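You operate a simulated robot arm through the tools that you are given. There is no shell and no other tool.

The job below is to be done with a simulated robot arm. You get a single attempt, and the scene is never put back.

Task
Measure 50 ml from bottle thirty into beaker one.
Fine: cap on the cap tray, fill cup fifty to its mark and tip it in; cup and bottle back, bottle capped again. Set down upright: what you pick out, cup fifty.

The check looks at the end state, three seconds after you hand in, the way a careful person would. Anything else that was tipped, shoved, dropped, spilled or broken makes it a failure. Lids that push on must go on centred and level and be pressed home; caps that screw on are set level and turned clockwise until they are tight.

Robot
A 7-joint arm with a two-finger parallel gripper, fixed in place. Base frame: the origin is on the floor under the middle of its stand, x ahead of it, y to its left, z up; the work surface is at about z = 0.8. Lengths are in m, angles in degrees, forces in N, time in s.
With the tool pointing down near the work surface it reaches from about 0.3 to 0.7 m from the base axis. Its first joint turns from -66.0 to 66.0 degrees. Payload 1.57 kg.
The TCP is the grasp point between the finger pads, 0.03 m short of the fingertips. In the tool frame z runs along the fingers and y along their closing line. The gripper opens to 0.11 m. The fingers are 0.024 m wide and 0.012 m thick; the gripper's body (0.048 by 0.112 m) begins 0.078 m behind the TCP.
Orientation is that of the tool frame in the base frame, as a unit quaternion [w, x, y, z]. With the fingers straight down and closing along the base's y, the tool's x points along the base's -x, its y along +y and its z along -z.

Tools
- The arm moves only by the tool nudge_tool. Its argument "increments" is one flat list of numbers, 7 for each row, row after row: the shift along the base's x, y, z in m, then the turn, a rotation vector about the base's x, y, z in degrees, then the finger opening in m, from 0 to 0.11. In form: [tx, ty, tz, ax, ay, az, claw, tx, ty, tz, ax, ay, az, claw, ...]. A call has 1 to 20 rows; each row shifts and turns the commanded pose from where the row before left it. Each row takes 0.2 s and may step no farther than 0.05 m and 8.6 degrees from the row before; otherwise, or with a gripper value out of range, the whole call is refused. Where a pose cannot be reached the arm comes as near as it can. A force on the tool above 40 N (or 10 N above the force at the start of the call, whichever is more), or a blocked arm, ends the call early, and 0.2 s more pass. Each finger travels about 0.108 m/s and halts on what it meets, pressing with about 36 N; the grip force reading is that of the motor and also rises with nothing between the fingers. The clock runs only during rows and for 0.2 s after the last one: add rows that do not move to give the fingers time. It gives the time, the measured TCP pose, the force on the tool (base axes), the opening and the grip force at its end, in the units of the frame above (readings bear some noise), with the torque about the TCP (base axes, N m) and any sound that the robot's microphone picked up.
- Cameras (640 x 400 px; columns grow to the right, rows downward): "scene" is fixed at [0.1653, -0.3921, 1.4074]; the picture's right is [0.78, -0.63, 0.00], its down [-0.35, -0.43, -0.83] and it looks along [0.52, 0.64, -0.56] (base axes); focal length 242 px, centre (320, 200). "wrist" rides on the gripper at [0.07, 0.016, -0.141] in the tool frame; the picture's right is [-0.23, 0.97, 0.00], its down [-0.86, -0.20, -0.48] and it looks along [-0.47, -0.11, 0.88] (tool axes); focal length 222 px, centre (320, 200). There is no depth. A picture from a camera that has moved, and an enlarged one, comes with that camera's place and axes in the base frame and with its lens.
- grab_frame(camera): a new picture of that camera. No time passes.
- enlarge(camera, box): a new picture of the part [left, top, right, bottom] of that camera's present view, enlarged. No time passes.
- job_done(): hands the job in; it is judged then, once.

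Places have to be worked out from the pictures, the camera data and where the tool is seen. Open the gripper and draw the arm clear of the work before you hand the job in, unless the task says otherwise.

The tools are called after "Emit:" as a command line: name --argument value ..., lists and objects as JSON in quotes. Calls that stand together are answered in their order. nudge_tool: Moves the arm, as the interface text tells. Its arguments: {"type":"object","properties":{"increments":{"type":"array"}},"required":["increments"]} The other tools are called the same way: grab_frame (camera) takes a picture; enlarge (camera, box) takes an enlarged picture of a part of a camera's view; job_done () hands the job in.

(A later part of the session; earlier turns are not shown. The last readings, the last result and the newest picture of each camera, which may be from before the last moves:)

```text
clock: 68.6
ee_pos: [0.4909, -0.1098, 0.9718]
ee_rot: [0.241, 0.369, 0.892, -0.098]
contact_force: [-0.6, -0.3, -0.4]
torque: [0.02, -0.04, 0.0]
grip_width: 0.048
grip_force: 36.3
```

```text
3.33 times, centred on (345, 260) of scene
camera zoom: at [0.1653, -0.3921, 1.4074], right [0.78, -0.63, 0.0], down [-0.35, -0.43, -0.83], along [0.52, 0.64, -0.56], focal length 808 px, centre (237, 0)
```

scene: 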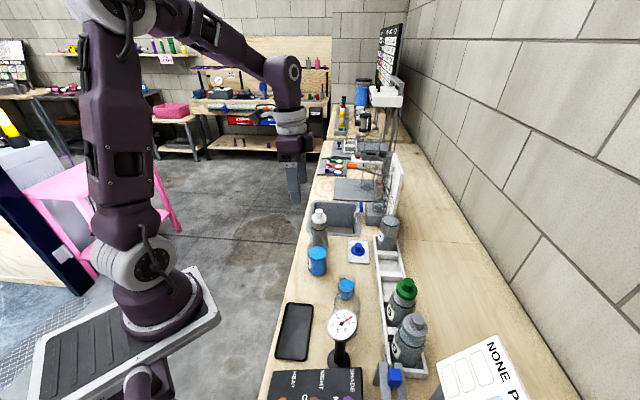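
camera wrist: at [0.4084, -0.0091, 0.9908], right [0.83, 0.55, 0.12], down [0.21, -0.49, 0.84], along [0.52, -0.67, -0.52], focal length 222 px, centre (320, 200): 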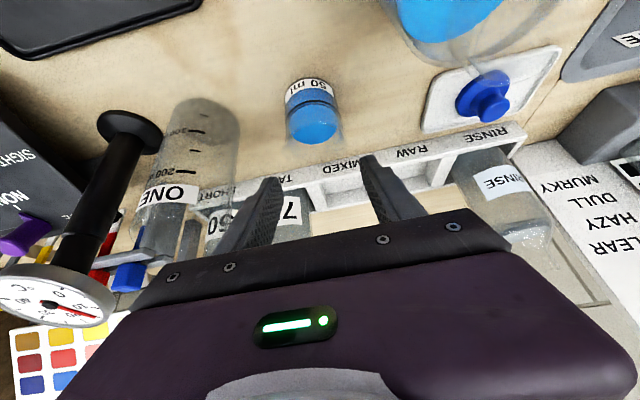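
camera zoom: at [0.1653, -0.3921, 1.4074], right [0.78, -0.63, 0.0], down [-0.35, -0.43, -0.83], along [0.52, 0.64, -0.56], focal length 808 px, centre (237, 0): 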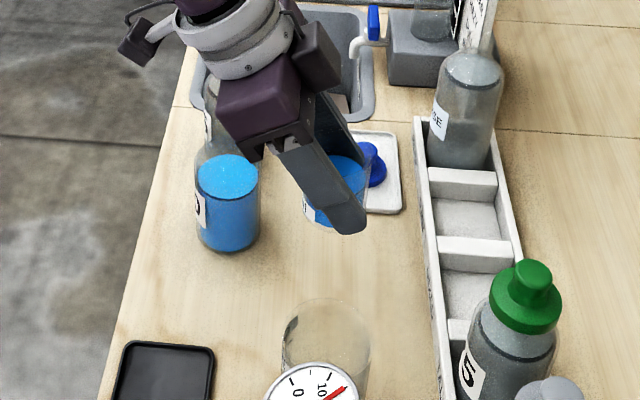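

Cup lifted. Pitching 28° (below the spill angle ≈44°) to bring the tool near vertical, then yawing and moving towards the beaker.

Emit:
nudge_tool --increments '[0, 0, 0.003, 4.95, 4.95, 0, 0.038, 0, 0, 0.002, 4.95, 4.95, 0, 0.038, 0, 0, 0.002, 4.95, 4.95, 0, 0.038, 0, 0, 0.002, 4.95, 4.95, 0, 0.038, 0, 0, 0, 0, 0, 0, 0.038]'

Emit:
enlarge --camera "scene" --box '[310, 210, 400, 310]'

```text
clock: 69.8
ee_pos: [0.4892, -0.1102, 0.9807]
ee_rot: [0.018, 0.383, 0.924, -0.006]
contact_force: [-0.2, 0.1, -0.9]
torque: [0.02, 0.04, 0.03]
grip_width: 0.048
grip_force: 35.6
```

```text
4.00 times, centred on (355, 260) of scene
camera zoom: at [0.1653, -0.3921, 1.4074], right [0.78, -0.63, 0.0], down [-0.35, -0.43, -0.83], along [0.52, 0.64, -0.56], focal length 969 px, centre (180, -40)
```

zoom: 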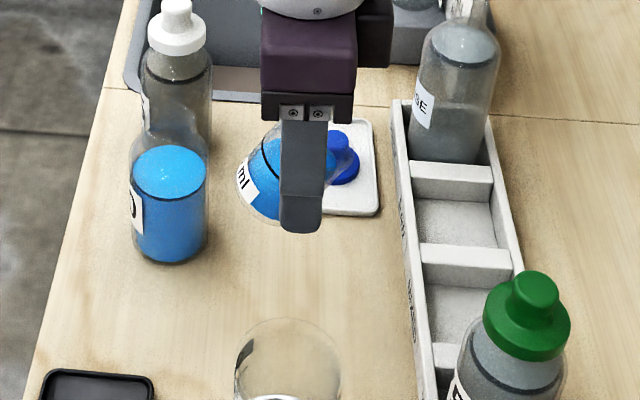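

No spill. Now yaw −30° while moving beside the beaker.

Emit:
nudge_tool --increments '[-0.0211, -0.01, 0, 0, 0, -7.5, 0.038, -0.0211, -0.01, 0, 0, 0, -7.5, 0.038, -0.0211, -0.01, 0, 0, 0, -7.5, 0.038, -0.0211, -0.01, 0, 0, 0, -7.5, 0.038, 0, 0, 0, 0, 0, 0, 0.038]'

Emit:
enlarge --camera "scene" --box '[310, 240, 400, 340]'

Emit:
grab_frame --camera "wrist"

```text
clock: 71.0
ee_pos: [0.4046, -0.1497, 0.9806]
ee_rot: [0.017, 0.609, 0.793, -0.012]
contact_force: [0.8, 0.7, -1.3]
torque: [0.0, 0.0, -0.04]
grip_width: 0.0482
grip_force: 36.2
```

```text
4.00 times, centred on (355, 290) of scene
camera zoom: at [0.1653, -0.3921, 1.4074], right [0.78, -0.63, 0.0], down [-0.35, -0.43, -0.83], along [0.52, 0.64, -0.56], focal length 969 px, centre (180, -160)
```

zoom: 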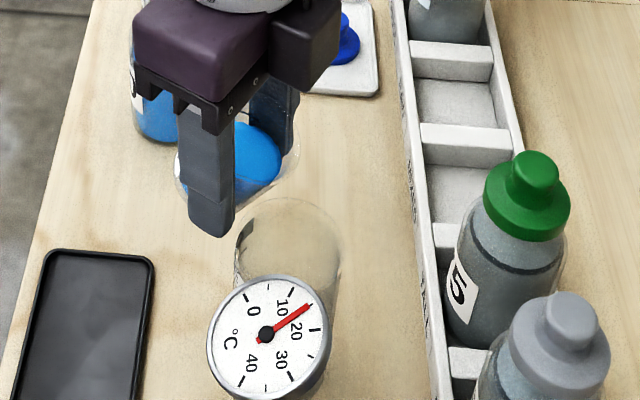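

```text
taken
camera wrist: at [0.4006, -0.0756, 1.1183], right [1.0, 0.03, 0.01], down [0.02, -0.86, 0.51], along [0.03, -0.51, -0.86], focal length 222 px, centre (320, 200)
```

wrist: 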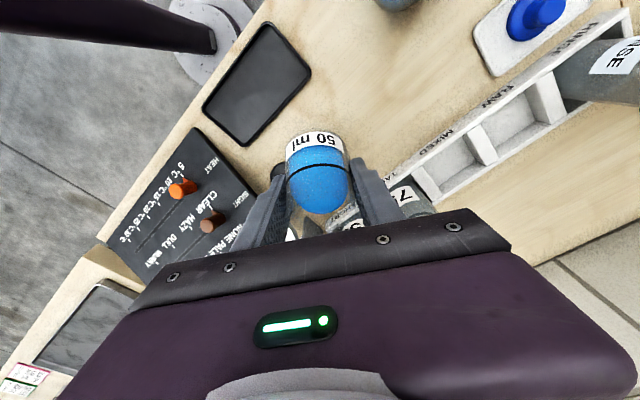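

The cup lip is above the beaker's opening as predicted. Tilting to 40° while lowering slightly.

Emit:
nudge_tool --increments '[0.0003, 0, -0.004, 3.864, 1.036, 0, 0.038, 0.0003, 0, -0.004, 3.864, 1.036, 0, 0.038, 0.0003, 0, -0.003, 3.864, 1.036, 0, 0.038, 0, 0, 0, 0, 0, 0, 0.038]'

Emit:
enlarge --camera "scene" --box '[320, 250, 390, 340]'

Emit:
enlarge --camera "wrist" --box '[240, 100, 420, 240]'

```text
clock: 72.0
ee_pos: [0.4054, -0.1507, 0.9711]
ee_rot: [-0.067, 0.606, 0.791, 0.053]
contact_force: [-0.2, 0.3, -0.9]
torque: [-0.01, 0.01, 0.01]
grip_width: 0.0482
grip_force: 36.2
```

```text
4.44 times, centred on (355, 295) of scene
camera zoom: at [0.1653, -0.3921, 1.4074], right [0.78, -0.63, 0.0], down [-0.35, -0.43, -0.83], along [0.52, 0.64, -0.56], focal length 1077 px, centre (164, -222)
```

zoom: 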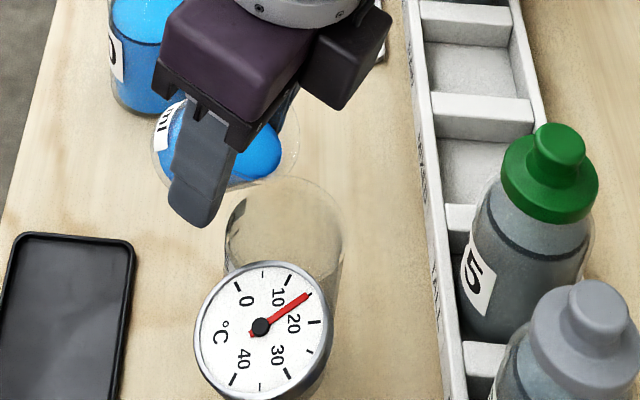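

```text
2.86 times, centred on (330, 170) of wrist
camera zoom: at [0.4095, -0.1053, 1.1201], right [1.0, 0.03, -0.04], down [0.04, -0.94, 0.33], along [-0.02, -0.33, -0.94], focal length 635 px, centre (291, 286)
```

zoom: 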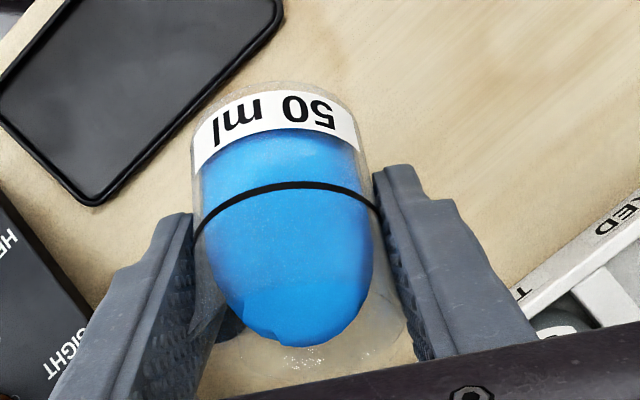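

Lip predicted right over the beaker's centre. Tilting to 48° to start the flow.

Emit:
nudge_tool --increments '[0, 0, -0.002, 3.864, 1.036, 0, 0.038, 0, 0, -0.001, 3.864, 1.036, 0, 0.038, 0, 0, 0, 0, 0, 0, 0.038]'

Emit:
enlarge --camera "scene" --box '[320, 250, 390, 340]'

```text
clock: 72.8
ee_pos: [0.4057, -0.1507, 0.9669]
ee_rot: [-0.122, 0.602, 0.783, 0.096]
contact_force: [0.5, 0.3, -0.5]
torque: [-0.03, 0.04, 0.02]
grip_width: 0.048
grip_force: 35.9
```

```text
4.44 times, centred on (355, 295) of scene
camera zoom: at [0.1653, -0.3921, 1.4074], right [0.78, -0.63, 0.0], down [-0.35, -0.43, -0.83], along [0.52, 0.64, -0.56], focal length 1077 px, centre (164, -222)
```

zoom: 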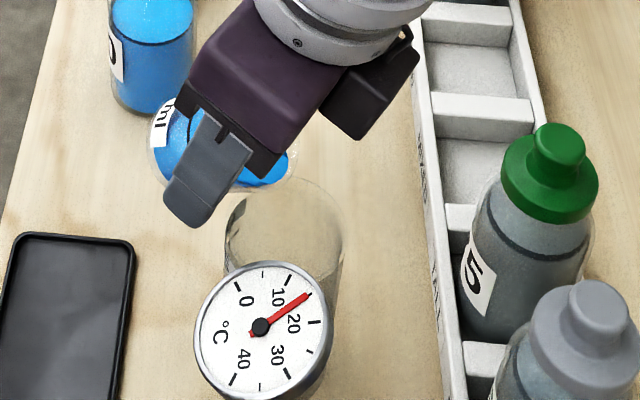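

No flow yet. Tilting to 54°.

Emit:
nudge_tool --increments '[0, 0, 0, 2.9, 0.777, 0, 0.038, 0, 0, 0, 2.9, 0.777, 0, 0.038, 0, 0, 0, 0, 0, 0, 0.038]'

Emit:
enlarge --camera "scene" --box '[320, 250, 390, 340]'

```text
clock: 73.6
ee_pos: [0.4065, -0.1502, 0.9674]
ee_rot: [-0.163, 0.596, 0.776, 0.126]
contact_force: [-0.1, -0.1, -0.5]
torque: [-0.08, -0.01, 0.03]
grip_width: 0.048
grip_force: 35.9
```

```text
4.44 times, centred on (355, 295) of scene
camera zoom: at [0.1653, -0.3921, 1.4074], right [0.78, -0.63, 0.0], down [-0.35, -0.43, -0.83], along [0.52, 0.64, -0.56], focal length 1077 px, centre (164, -222)
```

zoom: 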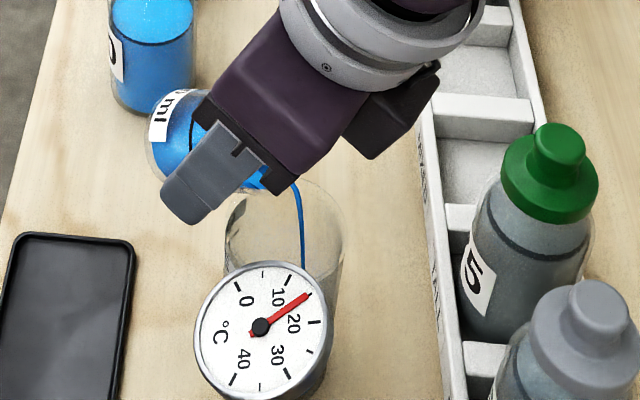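

Stream started. Zooming to check its landing relative to the beaker walls.

Emit:
enlarge --camera "scene" --box '[335, 280, 380, 330]'

```text
8.00 times, centred on (358, 305) of scene
camera zoom: at [0.1653, -0.3921, 1.4074], right [0.78, -0.63, 0.0], down [-0.35, -0.43, -0.83], along [0.52, 0.64, -0.56], focal length 1938 px, centre (20, -640)
```

zoom: 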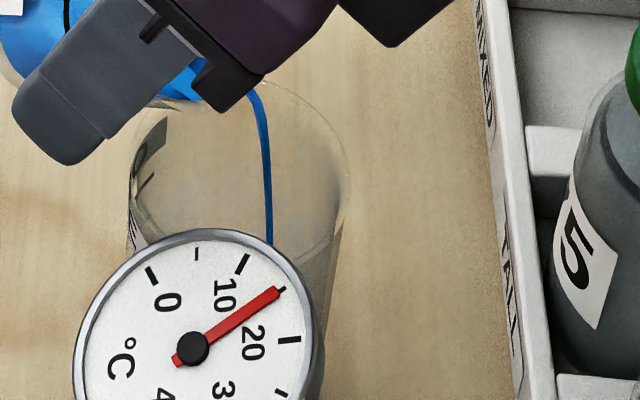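

Stream falls inside, slightly toward the far side. I'll shift the cup 3 mm back and continue tilting gradually.

Emit:
nudge_tool --increments '[-0.0008, 0.003, 0, 0, 0, 0, 0.038, 0, 0, 0.001, 2.9, 0.777, 0, 0.038, 0, 0, 0, 0, 0, 0, 0.038, 0, 0, 0.001, 2.9, 0.777, 0, 0.038, 0, 0, 0, 0, 0, 0, 0.038]'

Emit:
enlarge --camera "scene" --box '[325, 260, 385, 340]'

```text
clock: 74.8
ee_pos: [0.4043, -0.1475, 0.9697]
ee_rot: [-0.203, 0.589, 0.767, 0.157]
contact_force: [-0.1, 0.0, 0.2]
torque: [0.03, 0.01, -0.02]
grip_width: 0.048
grip_force: 36.1
```

```text
5.00 times, centred on (355, 300) of scene
camera zoom: at [0.1653, -0.3921, 1.4074], right [0.78, -0.63, 0.0], down [-0.35, -0.43, -0.83], along [0.52, 0.64, -0.56], focal length 1212 px, centre (145, -300)
```

zoom: 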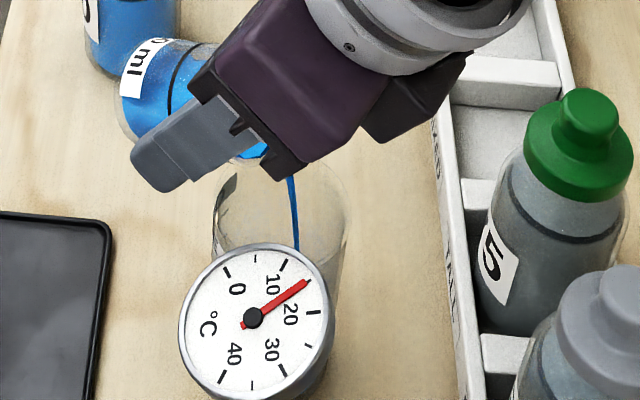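

Stream remains inside the beaker. Continuing to 72° in slow steps.

Emit:
nudge_tool --increments '[0.0002, -0.0006, 0.001, 2.9, 0.777, 0, 0.038, 0, 0, 0, 0, 0, 0, 0.038, 0.0002, -0.0006, 0.001, 2.9, 0.777, 0, 0.038, 0, 0, 0, 0, 0, 0, 0.038, 0.0002, -0.0006, 0.001, 2.9, 0.777, 0, 0.038, 0, 0, 0, 0, 0, 0, 0.038, 0.0002, -0.0006, 0.001, 2.9, 0.777, 0, 0.038, 0, 0, 0, 0, 0, 0, 0.038]'

Emit:
enlarge --camera "scene" --box '[325, 260, 385, 340]'

Emit:
grab_frame --camera "scene"

```text
clock: 76.6
ee_pos: [0.4056, -0.1505, 0.973]
ee_rot: [-0.282, 0.57, 0.74, 0.218]
contact_force: [-0.1, 0.8, -0.2]
torque: [-0.01, 0.0, 0.01]
grip_width: 0.0478
grip_force: 36.0
```

```text
5.00 times, centred on (355, 300) of scene
camera zoom: at [0.1653, -0.3921, 1.4074], right [0.78, -0.63, 0.0], down [-0.35, -0.43, -0.83], along [0.52, 0.64, -0.56], focal length 1212 px, centre (145, -300)
```

zoom: 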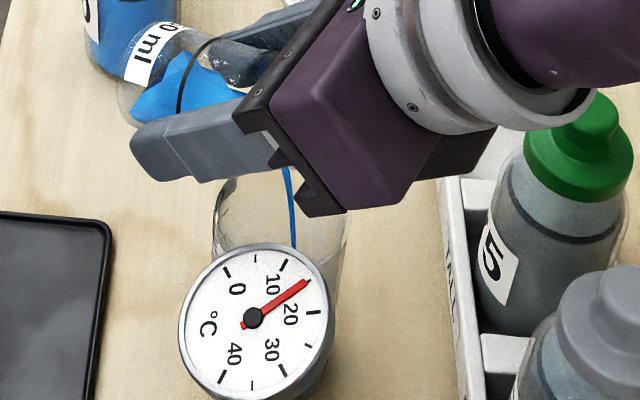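

```text
taken
```

scene: 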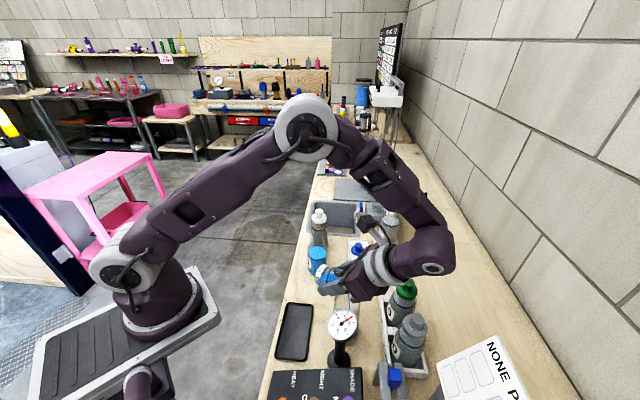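

About 12 ml remains in the cup. From triangulation, a slanted chart board and rack bottles lie beyond in the current heading, so I'll yaw +30° about the lip (back to heading −45°) and raise a little before tilting further.

Emit:
nudge_tool --increments '[-0.0026, -0.0009, 0.004, 0, 0, 7.5, 0.038, -0.0024, -0.0012, 0.004, 0, 0, 7.5, 0.038, -0.0023, -0.0016, 0.004, 0, 0, 7.5, 0.038, -0.0021, -0.0018, 0.004, 0, 0, 7.5, 0.038, 0, 0, 0, 0, 0, 0, 0.038]'

Emit:
enlarge --camera "scene" --box '[315, 240, 415, 340]'

Emit:
grab_frame --camera "scene"

```text
clock: 77.8
ee_pos: [0.3964, -0.1547, 0.989]
ee_rot: [-0.329, 0.358, 0.863, 0.138]
contact_force: [-0.4, -0.3, 0.5]
torque: [-0.04, 0.01, 0.0]
grip_width: 0.0479
grip_force: 36.1
```

```text
4.00 times, centred on (365, 290) of scene
camera zoom: at [0.1653, -0.3921, 1.4074], right [0.78, -0.63, 0.0], down [-0.35, -0.43, -0.83], along [0.52, 0.64, -0.56], focal length 969 px, centre (140, -160)
```

zoom: 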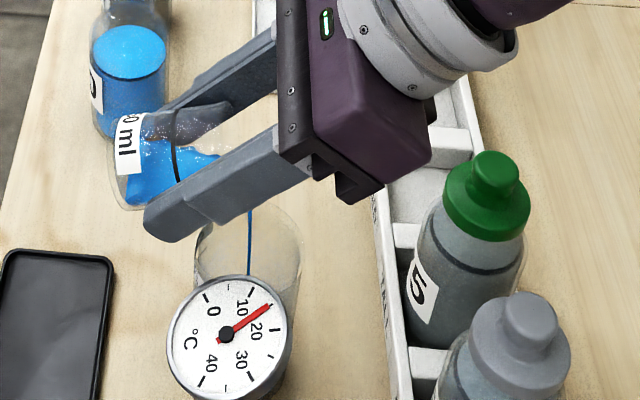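

```text
taken
```

scene: 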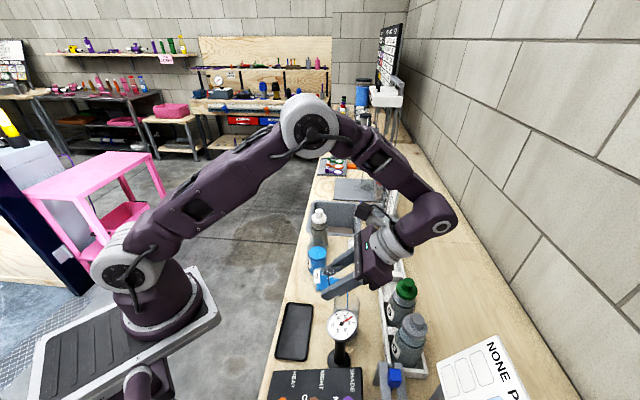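

Stream still lands in the beaker and the wrist is high above everything. Tilting on to 84°, then pausing.

Emit:
nudge_tool --increments '[0.001, -0.001, 0.001, 2.828, 2.828, 0, 0.038, 0, 0, 0, 0, 0, 0, 0.038, 0.001, -0.001, 0.001, 2.828, 2.828, 0, 0.038, 0, 0, 0, 0, 0, 0, 0.038, 0.001, -0.001, 0.001, 2.828, 2.828, 0, 0.038, 0, 0, 0, 0, 0, 0, 0.038]'

Emit:
enlarge --camera "scene" --box '[315, 240, 415, 340]'

```text
clock: 79.2
ee_pos: [0.3995, -0.1575, 0.9924]
ee_rot: [-0.417, 0.343, 0.823, 0.175]
contact_force: [0.1, -0.3, -0.1]
torque: [0.06, -0.01, -0.01]
grip_width: 0.0474
grip_force: 36.1
```

```text
4.00 times, centred on (365, 290) of scene
camera zoom: at [0.1653, -0.3921, 1.4074], right [0.78, -0.63, 0.0], down [-0.35, -0.43, -0.83], along [0.52, 0.64, -0.56], focal length 969 px, centre (140, -160)
```

zoom: 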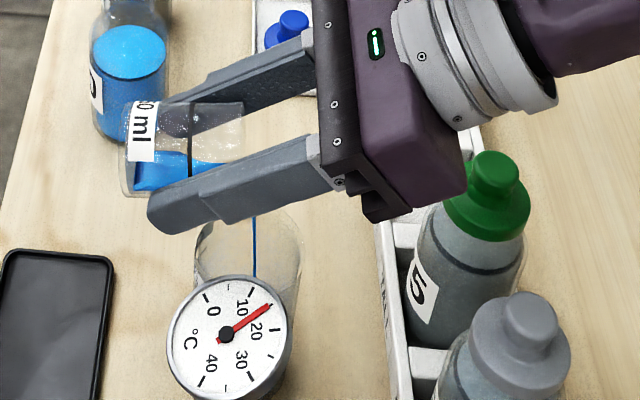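

Nearly empty. Tilting on to 98° and holding to drain.

Emit:
nudge_tool --increments '[0.001, -0.001, 0.002, 2.475, 2.475, 0, 0.038, 0, 0, 0, 0, 0, 0, 0.038, 0.001, -0.001, 0.002, 2.475, 2.475, 0, 0.038, 0, 0, 0, 0, 0, 0, 0.038, 0.001, -0.001, 0.002, 2.475, 2.475, 0, 0.038, 0, 0, 0, 0, 0, 0, 0.038, 0.001, -0.001, 0.002, 2.475, 2.475, 0, 0.038, 0, 0, 0, 0, 0, 0, 0.038]'

Emit:
enlarge --camera "scene" --box '[315, 240, 415, 340]'

Emit:
grab_frame --camera "scene"

```text
clock: 81.0
ee_pos: [0.4009, -0.1598, 0.996]
ee_rot: [-0.467, 0.331, 0.797, 0.195]
contact_force: [-0.5, -0.4, -0.7]
torque: [0.01, 0.0, 0.06]
grip_width: 0.0474
grip_force: 35.4
out of reach, approached as far as the arm can: row 5, 7
```

```text
4.00 times, centred on (365, 290) of scene
camera zoom: at [0.1653, -0.3921, 1.4074], right [0.78, -0.63, 0.0], down [-0.35, -0.43, -0.83], along [0.52, 0.64, -0.56], focal length 969 px, centre (140, -160)
```

zoom: 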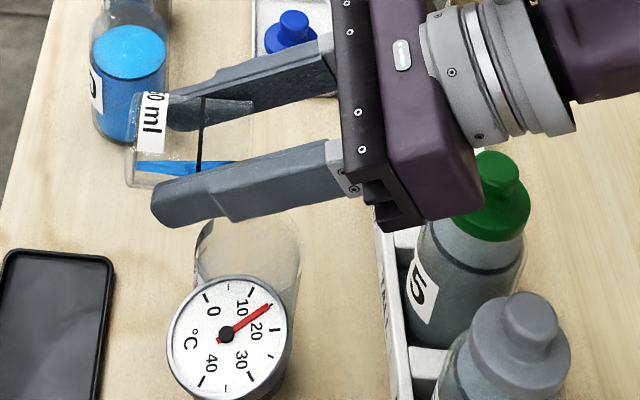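

```text
taken
```

scene: 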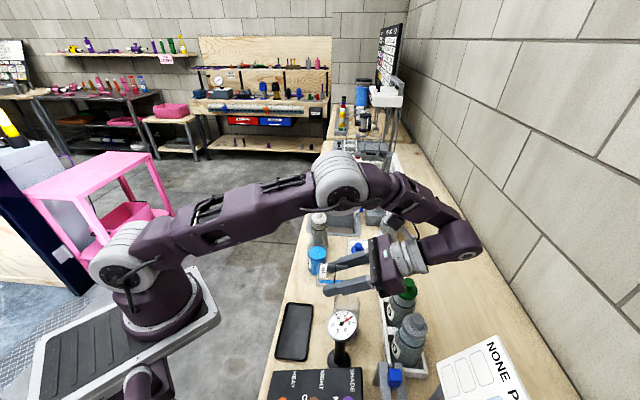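

The arm's limit was reached at about 91° tilt. I'll hold a second to see whether the small remainder drains.

Emit:
nudge_tool --increments '[0, 0, 0, 0, 0, 0, 0.038, 0, 0, 0, 0, 0, 0, 0.038, 0, 0, 0, 0, 0, 0, 0.038, 0, 0, 0, 0, 0, 0, 0.038, 0, 0, 0, 0, 0, 0, 0.038]'

Emit:
enlarge --camera "scene" --box '[320, 250, 390, 320]'

Emit:
enlarge --camera "wrist" --box '[220, 60, 440, 240]'

```text
clock: 82.2
ee_pos: [0.4011, -0.1595, 0.9964]
ee_rot: [-0.468, 0.331, 0.796, 0.195]
contact_force: [0.1, -0.8, 0.0]
torque: [0.0, -0.03, -0.02]
grip_width: 0.0473
grip_force: 36.2
```

```text
5.71 times, centred on (355, 285) of scene
camera zoom: at [0.1653, -0.3921, 1.4074], right [0.78, -0.63, 0.0], down [-0.35, -0.43, -0.83], along [0.52, 0.64, -0.56], focal length 1385 px, centre (120, -286)
```

zoom: 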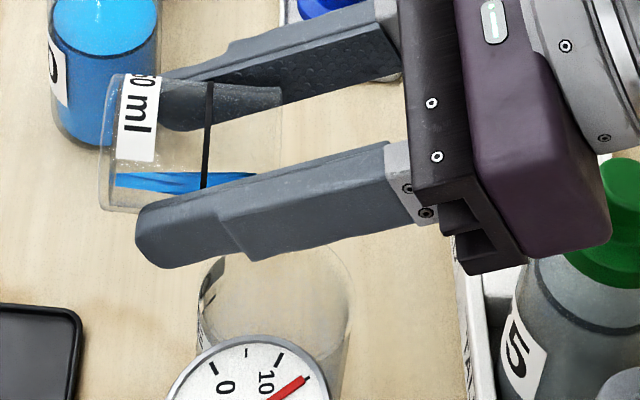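

```text
2.22 times, centred on (330, 150) of wrist
camera zoom: at [0.4758, -0.214, 1.1249], right [0.77, 0.61, -0.2], down [0.45, -0.73, -0.51], along [-0.46, 0.31, -0.84], focal length 494 px, centre (298, 311)
```

zoom: 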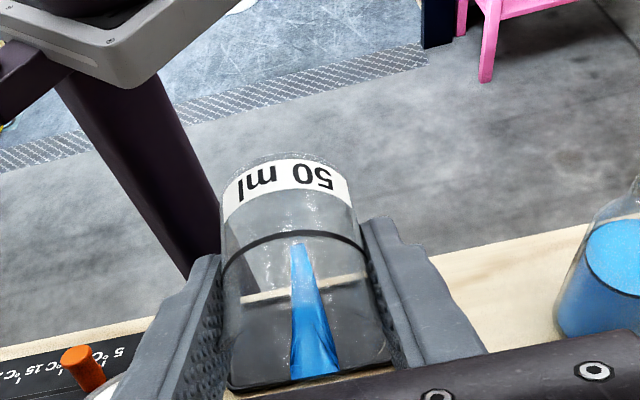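

Only a thin residue (≈1 ml) remains. Holding another 1.4 s to see if it keeps draining.

Emit:
nudge_tool --increments '[0, 0, 0, 0, 0, 0, 0.038, 0, 0, 0, 0, 0, 0, 0.038, 0, 0, 0, 0, 0, 0, 0.038, 0, 0, 0, 0, 0, 0, 0.038, 0, 0, 0, 0, 0, 0, 0.038, 0, 0, 0, 0, 0, 0, 0.038]'

Emit:
enlarge --camera "wrist" --box '[220, 60, 440, 240]'

Emit:
enlarge --camera "scene" --box '[320, 250, 390, 340]'

```text
clock: 83.6
ee_pos: [0.402, -0.1598, 0.9966]
ee_rot: [-0.467, 0.331, 0.797, 0.194]
contact_force: [0.4, -0.8, 0.9]
torque: [-0.01, 0.0, 0.02]
grip_width: 0.0474
grip_force: 35.9
```

```text
2.22 times, centred on (330, 150) of wrist
camera zoom: at [0.4758, -0.214, 1.1249], right [0.77, 0.61, -0.2], down [0.45, -0.73, -0.51], along [-0.46, 0.31, -0.84], focal length 494 px, centre (298, 311)
```

zoom: 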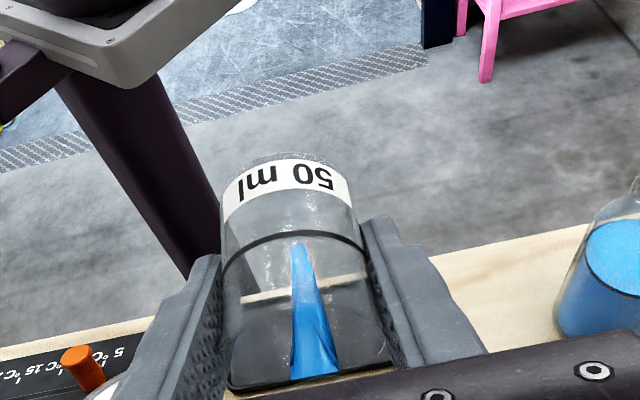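

```text
4.44 times, centred on (355, 295) of scene
camera zoom: at [0.1653, -0.3921, 1.4074], right [0.78, -0.63, 0.0], down [-0.35, -0.43, -0.83], along [0.52, 0.64, -0.56], focal length 1077 px, centre (164, -222)
```

zoom: 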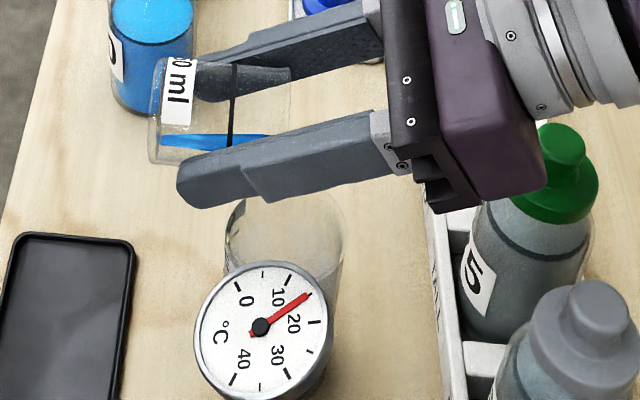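

The residue is only a faint film (≈0.1–0.2 ml). Bringing the cup back towards upright over the beaker.

Emit:
nudge_tool --increments '[0, 0, 0.001, -4.243, -4.243, 0, 0.038, 0, 0, 0.001, -5.303, -5.303, 0, 0.038, 0, 0, 0.001, -5.303, -5.303, 0, 0.038, 0, 0, 0.001, -5.303, -5.303, 0, 0.038, 0, 0, 0.001, -5.303, -5.303, 0, 0.038, 0, 0, 0.001, -5.303, -5.303, 0, 0.038, 0, 0, 0.001, -5.303, -5.303, 0, 0.038, 0, 0, 0.001, -5.303, -5.303, 0, 0.038, 0, 0, 0, 0, 0, 0, 0.038]'

Emit:
enlarge --camera "scene" --box '[310, 240, 400, 340]'

Emit:
grab_frame --camera "wrist"

```text
clock: 85.6
ee_pos: [0.3999, -0.1608, 1.0029]
ee_rot: [-0.017, 0.383, 0.924, 0.009]
contact_force: [0.4, -0.6, -1.1]
torque: [0.0, -0.02, -0.01]
grip_width: 0.0474
grip_force: 36.1
```

```text
4.00 times, centred on (355, 290) of scene
camera zoom: at [0.1653, -0.3921, 1.4074], right [0.78, -0.63, 0.0], down [-0.35, -0.43, -0.83], along [0.52, 0.64, -0.56], focal length 969 px, centre (180, -160)
```

zoom: 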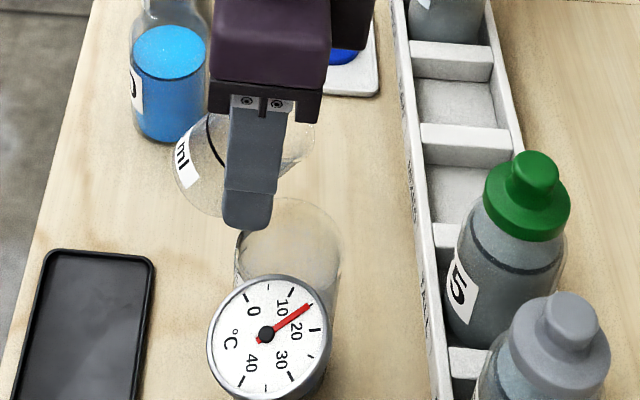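

```text
taken
camera wrist: at [0.3675, -0.1054, 1.1472], right [0.85, 0.53, -0.01], down [0.47, -0.76, 0.44], along [0.23, -0.38, -0.9], focal length 222 px, centre (320, 200)
```

wrist: 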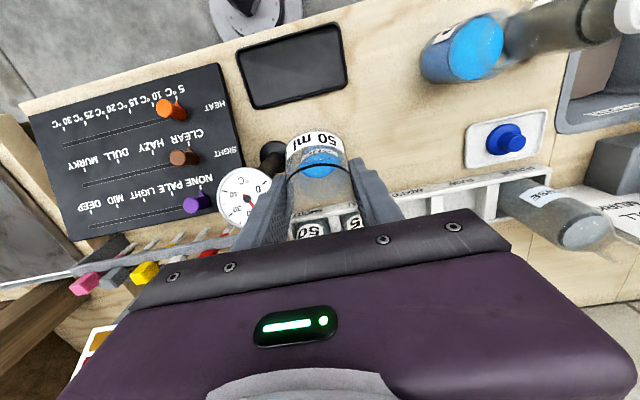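

Cup is empty and nothing spilled. Moving back over the cup's place and then levelling it.

Emit:
nudge_tool --increments '[0.0297, 0.017, -0.006, 0, 0, 0, 0.038, 0.0297, 0.017, -0.006, 0, 0, 0, 0.038, 0.0297, 0.017, -0.006, 0, 0, 0, 0.038, 0, 0, 0, -5.73, -5.73, 0, 0.038, 0, 0, 0, -5.73, -5.73, 0, 0.038, 0, 0, 0, -5.73, -5.73, 0, 0.038, 0, 0, 0, -5.73, -5.73, 0, 0.038, 0, 0, 0, 0, 0, 0, 0.038]'

Emit:
enlarge --camera "scene" --box '[300, 220, 400, 350]'

Emit:
grab_frame --camera "wrist"

```text
clock: 87.4
ee_pos: [0.4917, -0.109, 0.986]
ee_rot: [0.24, 0.37, 0.892, -0.1]
contact_force: [0.3, 0.5, -0.1]
torque: [0.01, 0.03, 0.01]
grip_width: 0.0474
grip_force: 36.6
```

```text
3.08 times, centred on (350, 285) of scene
camera zoom: at [0.1653, -0.3921, 1.4074], right [0.78, -0.63, 0.0], down [-0.35, -0.43, -0.83], along [0.52, 0.64, -0.56], focal length 746 px, centre (228, -62)
```

zoom: 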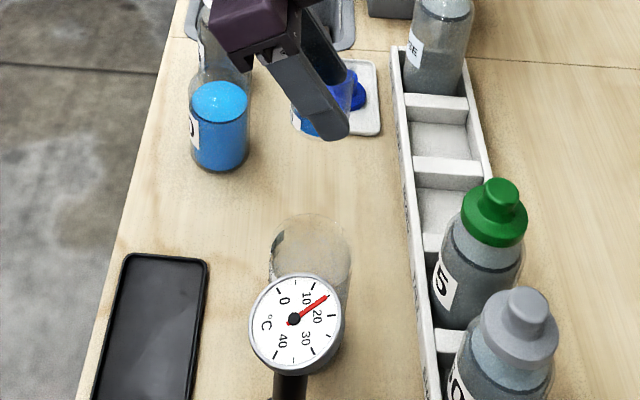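

```text
taken
camera wrist: at [0.4089, -0.0067, 1.0722], right [0.83, 0.55, 0.12], down [0.21, -0.49, 0.84], along [0.52, -0.67, -0.52], focal length 222 px, centre (320, 200)
```

wrist: 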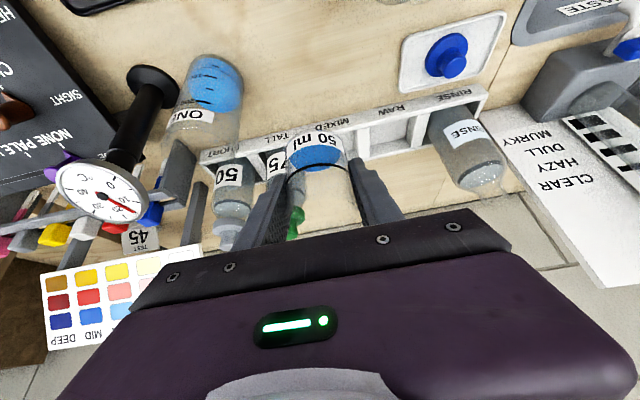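

Beaker ONE now holds blue liquid. There seems to be a bit of blue still in the cup; zooming to quantify both.

Emit:
enlarge --camera "wrist" --box '[160, 40, 260, 170]'

Emit:
enlarge --camera "wrist" --box '[270, 110, 370, 230]'

Emit:
enlarge --camera "scene" --box '[335, 220, 375, 275]'

```text
3.08 times, centred on (210, 105) of wrist
camera zoom: at [0.4089, -0.0067, 1.0722], right [0.83, 0.55, 0.12], down [0.21, -0.49, 0.84], along [0.52, -0.67, -0.52], focal length 684 px, centre (658, 492)
```

zoom: 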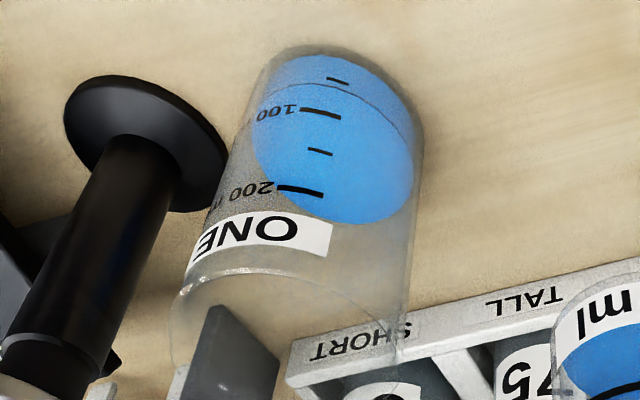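

```text
3.33 times, centred on (320, 170) of wrist
camera zoom: at [0.4089, -0.0067, 1.0722], right [0.83, 0.55, 0.12], down [0.21, -0.49, 0.84], along [0.52, -0.67, -0.52], focal length 740 px, centre (320, 300)
```

zoom: 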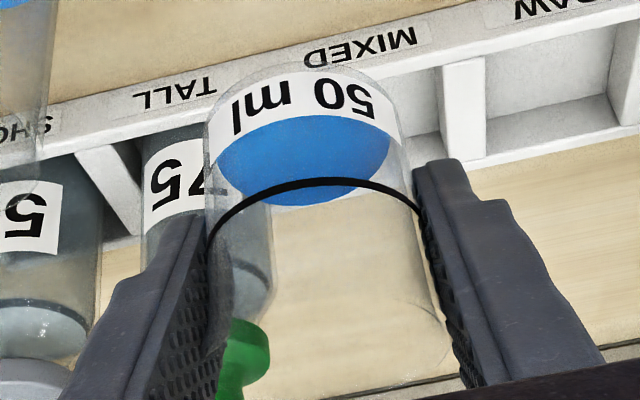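

```text
7.27 times, centred on (355, 248) of scene
camera zoom: at [0.1653, -0.3921, 1.4074], right [0.78, -0.63, 0.0], down [-0.35, -0.43, -0.83], along [0.52, 0.64, -0.56], focal length 1762 px, centre (66, -146)
```

zoom: 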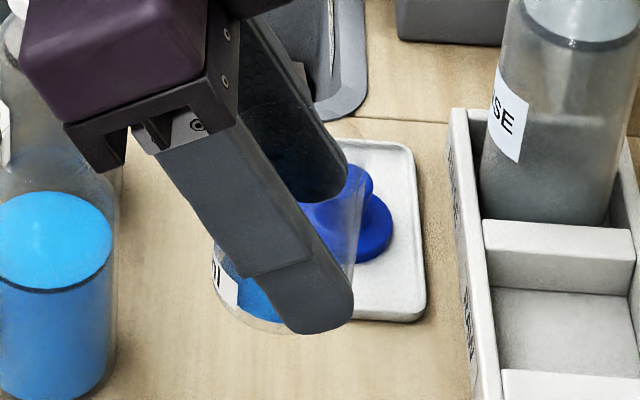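

Only a thin film is left in the cup, and the beaker reads at the 50 tick. Lowering the cup to its place.

Emit:
nudge_tool --increments '[-0.0015, -0.0008, -0.035, 0, 0, 0, 0.038, 0, 0, -0.035, 0, 0, 0, 0.038, 0, 0, -0.035, 0, 0, 0, 0.038, 0, 0, -0.02, 0, 0, 0, 0.038, 0, 0, -0.01, 0, 0, 0, 0.038, 0, 0, 0, 0, 0, 0, 0.038]'

Emit:
enlarge --camera "scene" --box '[320, 250, 390, 320]'

```text
clock: 88.8
ee_pos: [0.4893, -0.1104, 0.851]
ee_rot: [0.24, 0.37, 0.892, -0.099]
contact_force: [-0.3, -0.4, -0.9]
torque: [0.02, -0.03, -0.02]
grip_width: 0.0473
grip_force: 35.5
```

```text
5.71 times, centred on (355, 285) of scene
camera zoom: at [0.1653, -0.3921, 1.4074], right [0.78, -0.63, 0.0], down [-0.35, -0.43, -0.83], along [0.52, 0.64, -0.56], focal length 1385 px, centre (120, -286)
```

zoom: 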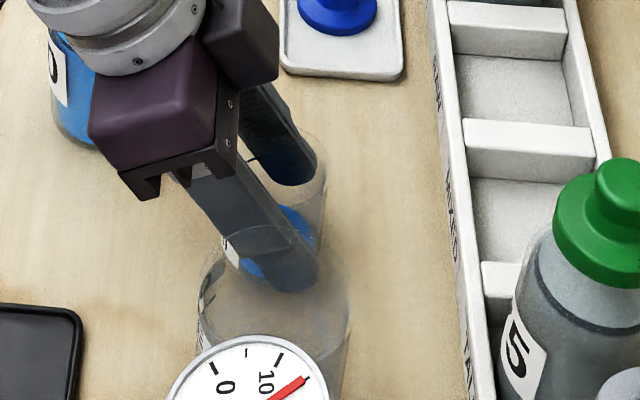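

Lowering the last centimetre in small steps.

Emit:
nudge_tool --increments '[0, 0, -0.003, 0, 0, 0, 0.038, 0, 0, -0.002, 0, 0, 0, 0.038, 0, 0, 0, 0, 0, 0, 0.038]'

Emit:
nudge_tool --increments '[0, 0, -0.0015, 0, 0, 0, 0.038, 0, 0, 0, 0, 0, 0, 0.038]'

```text
clock: 89.6
ee_pos: [0.489, -0.1106, 0.8472]
ee_rot: [0.241, 0.369, 0.892, -0.099]
contact_force: [-0.6, -0.3, -1.0]
torque: [0.01, 0.03, 0.0]
grip_width: 0.0473
grip_force: 36.4
```

```text
clock: 90.2
ee_pos: [0.4886, -0.1103, 0.8451]
ee_rot: [0.24, 0.37, 0.892, -0.098]
contact_force: [-0.2, -0.2, 0.0]
torque: [-0.02, -0.04, -0.01]
grip_width: 0.0471
grip_force: 36.3
```

Emit:
nudge_tool --increments '[0, 0, -0.0012, 0, 0, 0, 0.038, 0, 0, 0, 0, 0, 0, 0.038]'

Emit:
nudge_tool --increments '[0, 0, -0.0012, 0, 0, 0, 0.038, 0, 0, 0, 0, 0, 0, 0.038]'

```text
clock: 90.8
ee_pos: [0.4881, -0.1096, 0.8433]
ee_rot: [0.24, 0.369, 0.892, -0.099]
contact_force: [0.6, 0.5, -0.8]
torque: [-0.01, -0.01, -0.01]
grip_width: 0.047
grip_force: 36.2
```

```text
clock: 91.4
ee_pos: [0.49, -0.1087, 0.8431]
ee_rot: [0.241, 0.37, 0.892, -0.099]
contact_force: [-2.2, 2.3, 12.0]
torque: [0.03, 0.09, 0.04]
grip_width: 0.0472
grip_force: 36.2
```

Light contact (12 N). Releasing the cup.

Emit:
nudge_tool --increments '[0, 0, 0, 0, 0, 0, 0.052, 0, 0, 0, 0, 0, 0, 0.058, 0, 0, 0, 0, 0, 0, 0.066, 0, 0, 0, 0, 0, 0, 0.066]'

Emit:
enlarge --camera "scene" --box '[320, 250, 390, 320]'

Emit:
enlarge --camera "wrist" --box '[220, 80, 440, 240]'

```text
clock: 92.4
ee_pos: [0.4887, -0.1096, 0.8433]
ee_rot: [0.24, 0.369, 0.892, -0.099]
contact_force: [0.1, -0.1, -0.1]
torque: [-0.01, 0.02, 0.02]
grip_width: 0.066
grip_force: 0.1
```

```text
5.71 times, centred on (355, 285) of scene
camera zoom: at [0.1653, -0.3921, 1.4074], right [0.78, -0.63, 0.0], down [-0.35, -0.43, -0.83], along [0.52, 0.64, -0.56], focal length 1385 px, centre (120, -286)
```

zoom: 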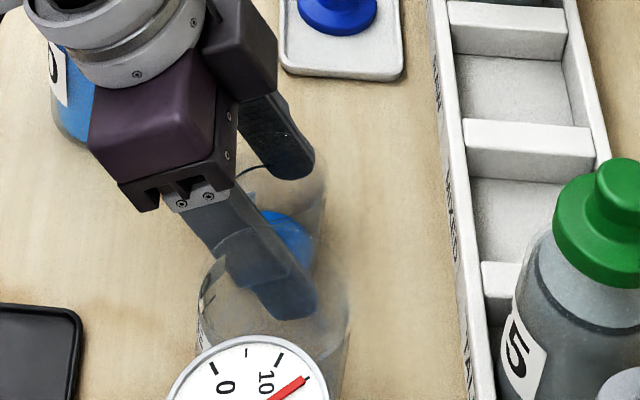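

```text
2.50 times, centred on (330, 160) of wrist
camera zoom: at [0.4077, -0.0075, 0.9285], right [0.83, 0.55, 0.12], down [0.21, -0.5, 0.84], along [0.52, -0.67, -0.53], focal length 555 px, centre (295, 300)
```

zoom: 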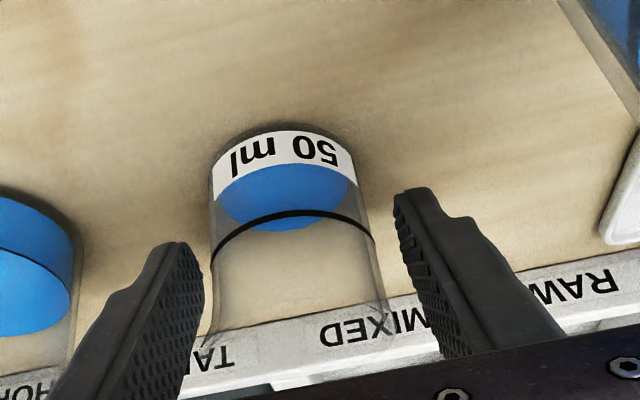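

Cup released and upright. Rising vertically clear of the cup, then inspecting residue and the beaker level.

Emit:
nudge_tool --increments '[0, 0, 0.02, 0, 0, 0, 0.066, 0, 0, 0.03, 0, 0, 0, 0.066, 0, 0, 0.04, 0, 0, 0, 0.066, 0, 0, 0.04, 0, 0, 0, 0.066, 0, 0, 0.04, 0, 0, 0, 0.066, 0, 0, 0, 0, 0, 0, 0.066]'

Emit:
enlarge --camera "scene" --box '[340, 268, 372, 304]'

Emit:
enlarge --camera "wrist" --box '[150, 0, 350, 150]'

```text
clock: 93.8
ee_pos: [0.4892, -0.1078, 1.0139]
ee_rot: [0.24, 0.37, 0.892, -0.098]
contact_force: [-0.6, 1.1, 0.3]
torque: [-0.01, -0.01, 0.0]
grip_width: 0.066
grip_force: 0.0
```

```text
11.11 times, centred on (356, 286) of scene
camera zoom: at [0.1653, -0.3921, 1.4074], right [0.78, -0.63, 0.0], down [-0.35, -0.43, -0.83], along [0.52, 0.64, -0.56], focal length 2692 px, centre (-80, -756)
```

zoom: 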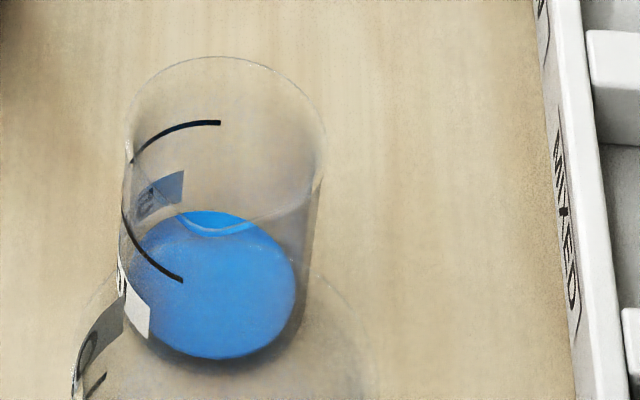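

```text
2.67 times, centred on (250, 75) of wrist
camera zoom: at [0.4087, -0.0073, 1.1003], right [0.83, 0.55, 0.12], down [0.21, -0.5, 0.84], along [0.52, -0.67, -0.53], focal length 592 px, centre (507, 533)
```

zoom: 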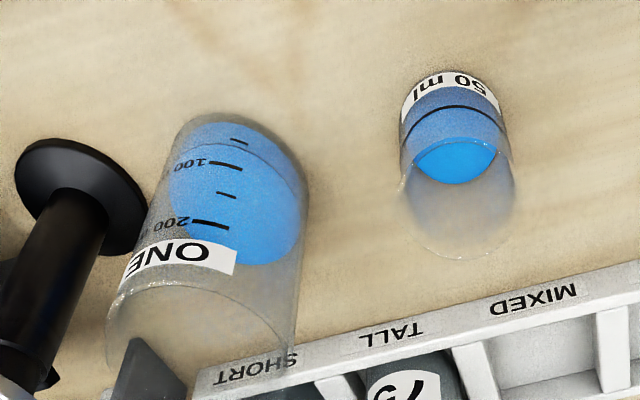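

Cup stands upright at its place, beaker is at its 50 tick. Now to fetch the cap: levelling the tool and moving above the tray.

Emit:
nudge_tool --increments '[0.037, 0.023, 0, 5.303, 5.303, 0, 0.05, 0.037, 0.023, 0, 5.303, 5.303, 0, 0.05, 0.037, 0.023, 0, 5.303, 5.303, 0, 0.05, 0.037, 0.023, 0, 5.303, 5.303, 0, 0.05, 0, 0, 0, 0, 0, 0, 0.05]'

Emit:
grab_frame --camera "wrist"

Emit:
enlarge --camera "scene" --box '[280, 190, 420, 310]'

```text
clock: 95.0
ee_pos: [0.6385, -0.019, 1.0132]
ee_rot: [0.001, 0.384, 0.923, 0.001]
contact_force: [0.0, 1.2, -0.3]
torque: [0.0, 0.0, 0.01]
grip_width: 0.0502
grip_force: 0.0
```

```text
taken
camera wrist: at [0.6002, 0.0392, 1.1535], right [0.85, 0.53, 0.0], down [0.46, -0.75, 0.48], along [0.25, -0.41, -0.88], focal length 222 px, centre (320, 200)
```

wrist: 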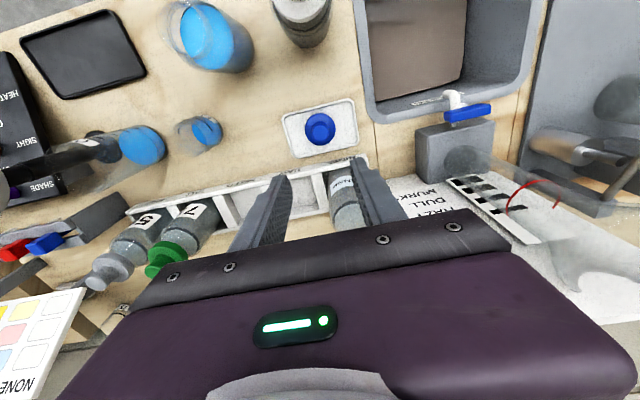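

```text
3.33 times, centred on (350, 250) of scene
camera zoom: at [0.1653, -0.3921, 1.4074], right [0.78, -0.63, 0.0], down [-0.35, -0.43, -0.83], along [0.52, 0.64, -0.56], focal length 808 px, centre (220, 33)
```

zoom: 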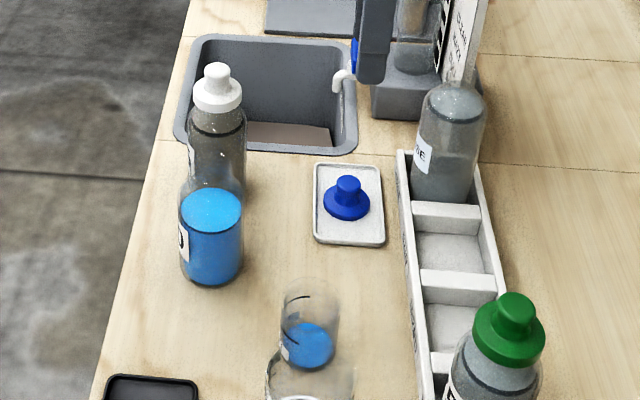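

Refining the cap's position with a zoom and turning to the heading used before (−62°).

Emit:
enlarge --camera "wrist" --box '[270, 80, 370, 170]'

Emit:
enlarge --camera "scene" --box '[340, 235, 380, 270]'

```text
4.44 times, centred on (320, 125) of wrist
camera zoom: at [0.6002, 0.0392, 1.1535], right [0.85, 0.53, 0.0], down [0.46, -0.75, 0.48], along [0.25, -0.41, -0.88], focal length 987 px, centre (320, 533)
```

zoom: 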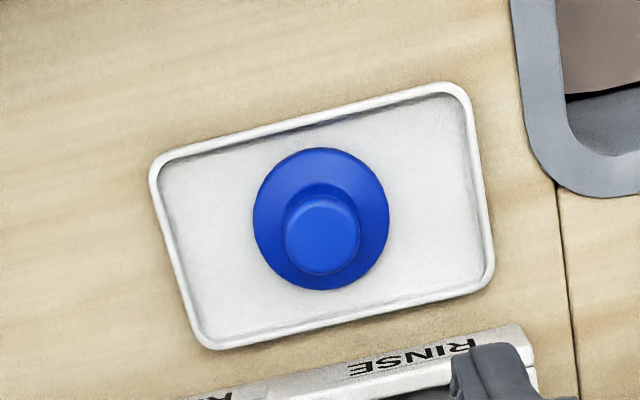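

```text
11.43 times, centred on (360, 252) of scene
camera zoom: at [0.1653, -0.3921, 1.4074], right [0.78, -0.63, 0.0], down [-0.35, -0.43, -0.83], along [0.52, 0.64, -0.56], focal length 2769 px, centre (-137, -400)
```

zoom: 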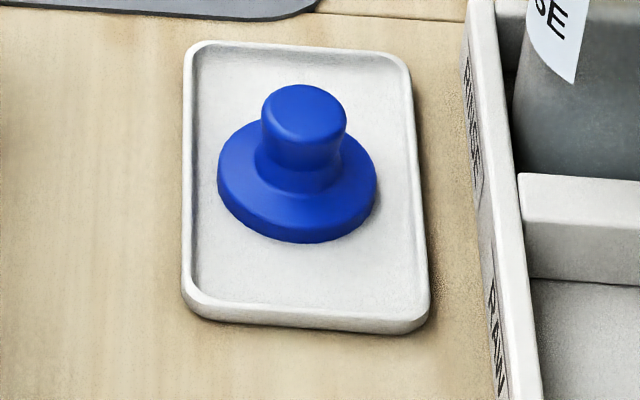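

Cap centre at about (0.636, -0.0168). Turning −17° and descending to just above it.

Emit:
nudge_tool --increments '[-0.0012, 0.0011, -0.03, 0, 0, -8.5, 0.05, -0.0012, 0.0011, -0.04, 0, 0, -8.5, 0.05, 0, 0, -0.04, 0, 0, 0, 0.05, 0, 0, -0.035, 0, 0, 0, 0.05, 0, 0, 0, 0, 0, 0, 0.05]'

Emit:
enlarge --camera "wrist" --box '[260, 120, 380, 230]'

Emit:
enlarge --camera "scene" --box '[335, 220, 395, 275]'

```text
clock: 96.2
ee_pos: [0.6356, -0.0164, 0.8682]
ee_rot: [0.003, 0.516, 0.857, -0.001]
contact_force: [0.5, -0.4, -0.4]
torque: [0.02, 0.0, 0.0]
grip_width: 0.0501
grip_force: 0.0
```

```text
3.64 times, centred on (320, 175) of wrist
camera zoom: at [0.6169, 0.0512, 1.0074], right [0.97, 0.26, 0.0], down [0.22, -0.85, 0.48], along [0.12, -0.46, -0.88], focal length 808 px, centre (320, 291)
```

zoom: 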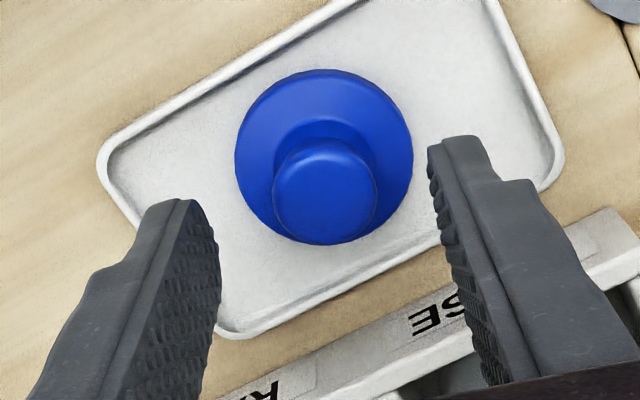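

```text
7.27 times, centred on (365, 248) of scene
camera zoom: at [0.1653, -0.3921, 1.4074], right [0.78, -0.63, 0.0], down [-0.35, -0.43, -0.83], along [0.52, 0.64, -0.56], focal length 1762 px, centre (-7, -146)
```

zoom: 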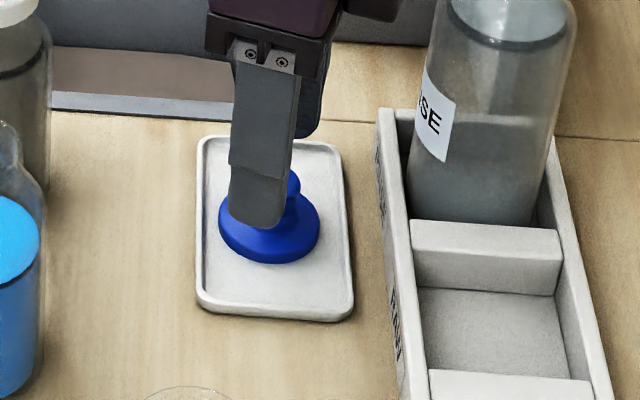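

Slight 2 mm correction, then down to grip height with fingertips just above the flange.

Emit:
nudge_tool --increments '[-0.0005, 0.002, -0.012, 0, 0, 0, 0.05, 0, 0, -0.008, 0, 0, 0, 0.05, 0, 0, -0.005, 0, 0, 0, 0.05, 0, 0, 0, 0, 0, 0, 0.05]'

Emit:
enlarge --camera "wrist" --box '[260, 120, 380, 230]'

Emit:
enlarge --camera "scene" --box '[340, 225, 390, 270]'

```text
clock: 97.2
ee_pos: [0.6338, -0.014, 0.8434]
ee_rot: [0.001, 0.515, 0.857, 0.001]
contact_force: [-0.3, -0.9, 0.8]
torque: [0.02, 0.02, -0.03]
grip_width: 0.0501
grip_force: 0.0
```

```text
3.64 times, centred on (320, 175) of wrist
camera zoom: at [0.6159, 0.0535, 0.9823], right [0.97, 0.26, 0.0], down [0.22, -0.85, 0.48], along [0.12, -0.46, -0.88], focal length 808 px, centre (320, 291)
```

zoom: 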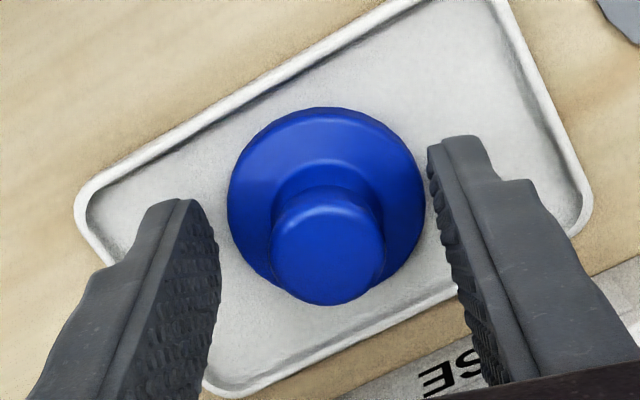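

```text
8.89 times, centred on (365, 248) of scene
camera zoom: at [0.1653, -0.3921, 1.4074], right [0.78, -0.63, 0.0], down [-0.35, -0.43, -0.83], along [0.52, 0.64, -0.56], focal length 2154 px, centre (-80, -222)
```

zoom: 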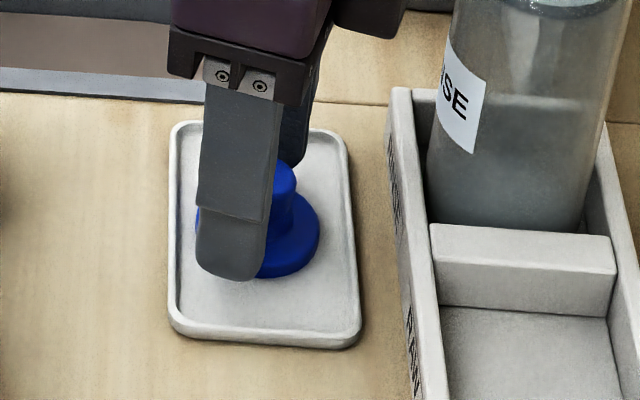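

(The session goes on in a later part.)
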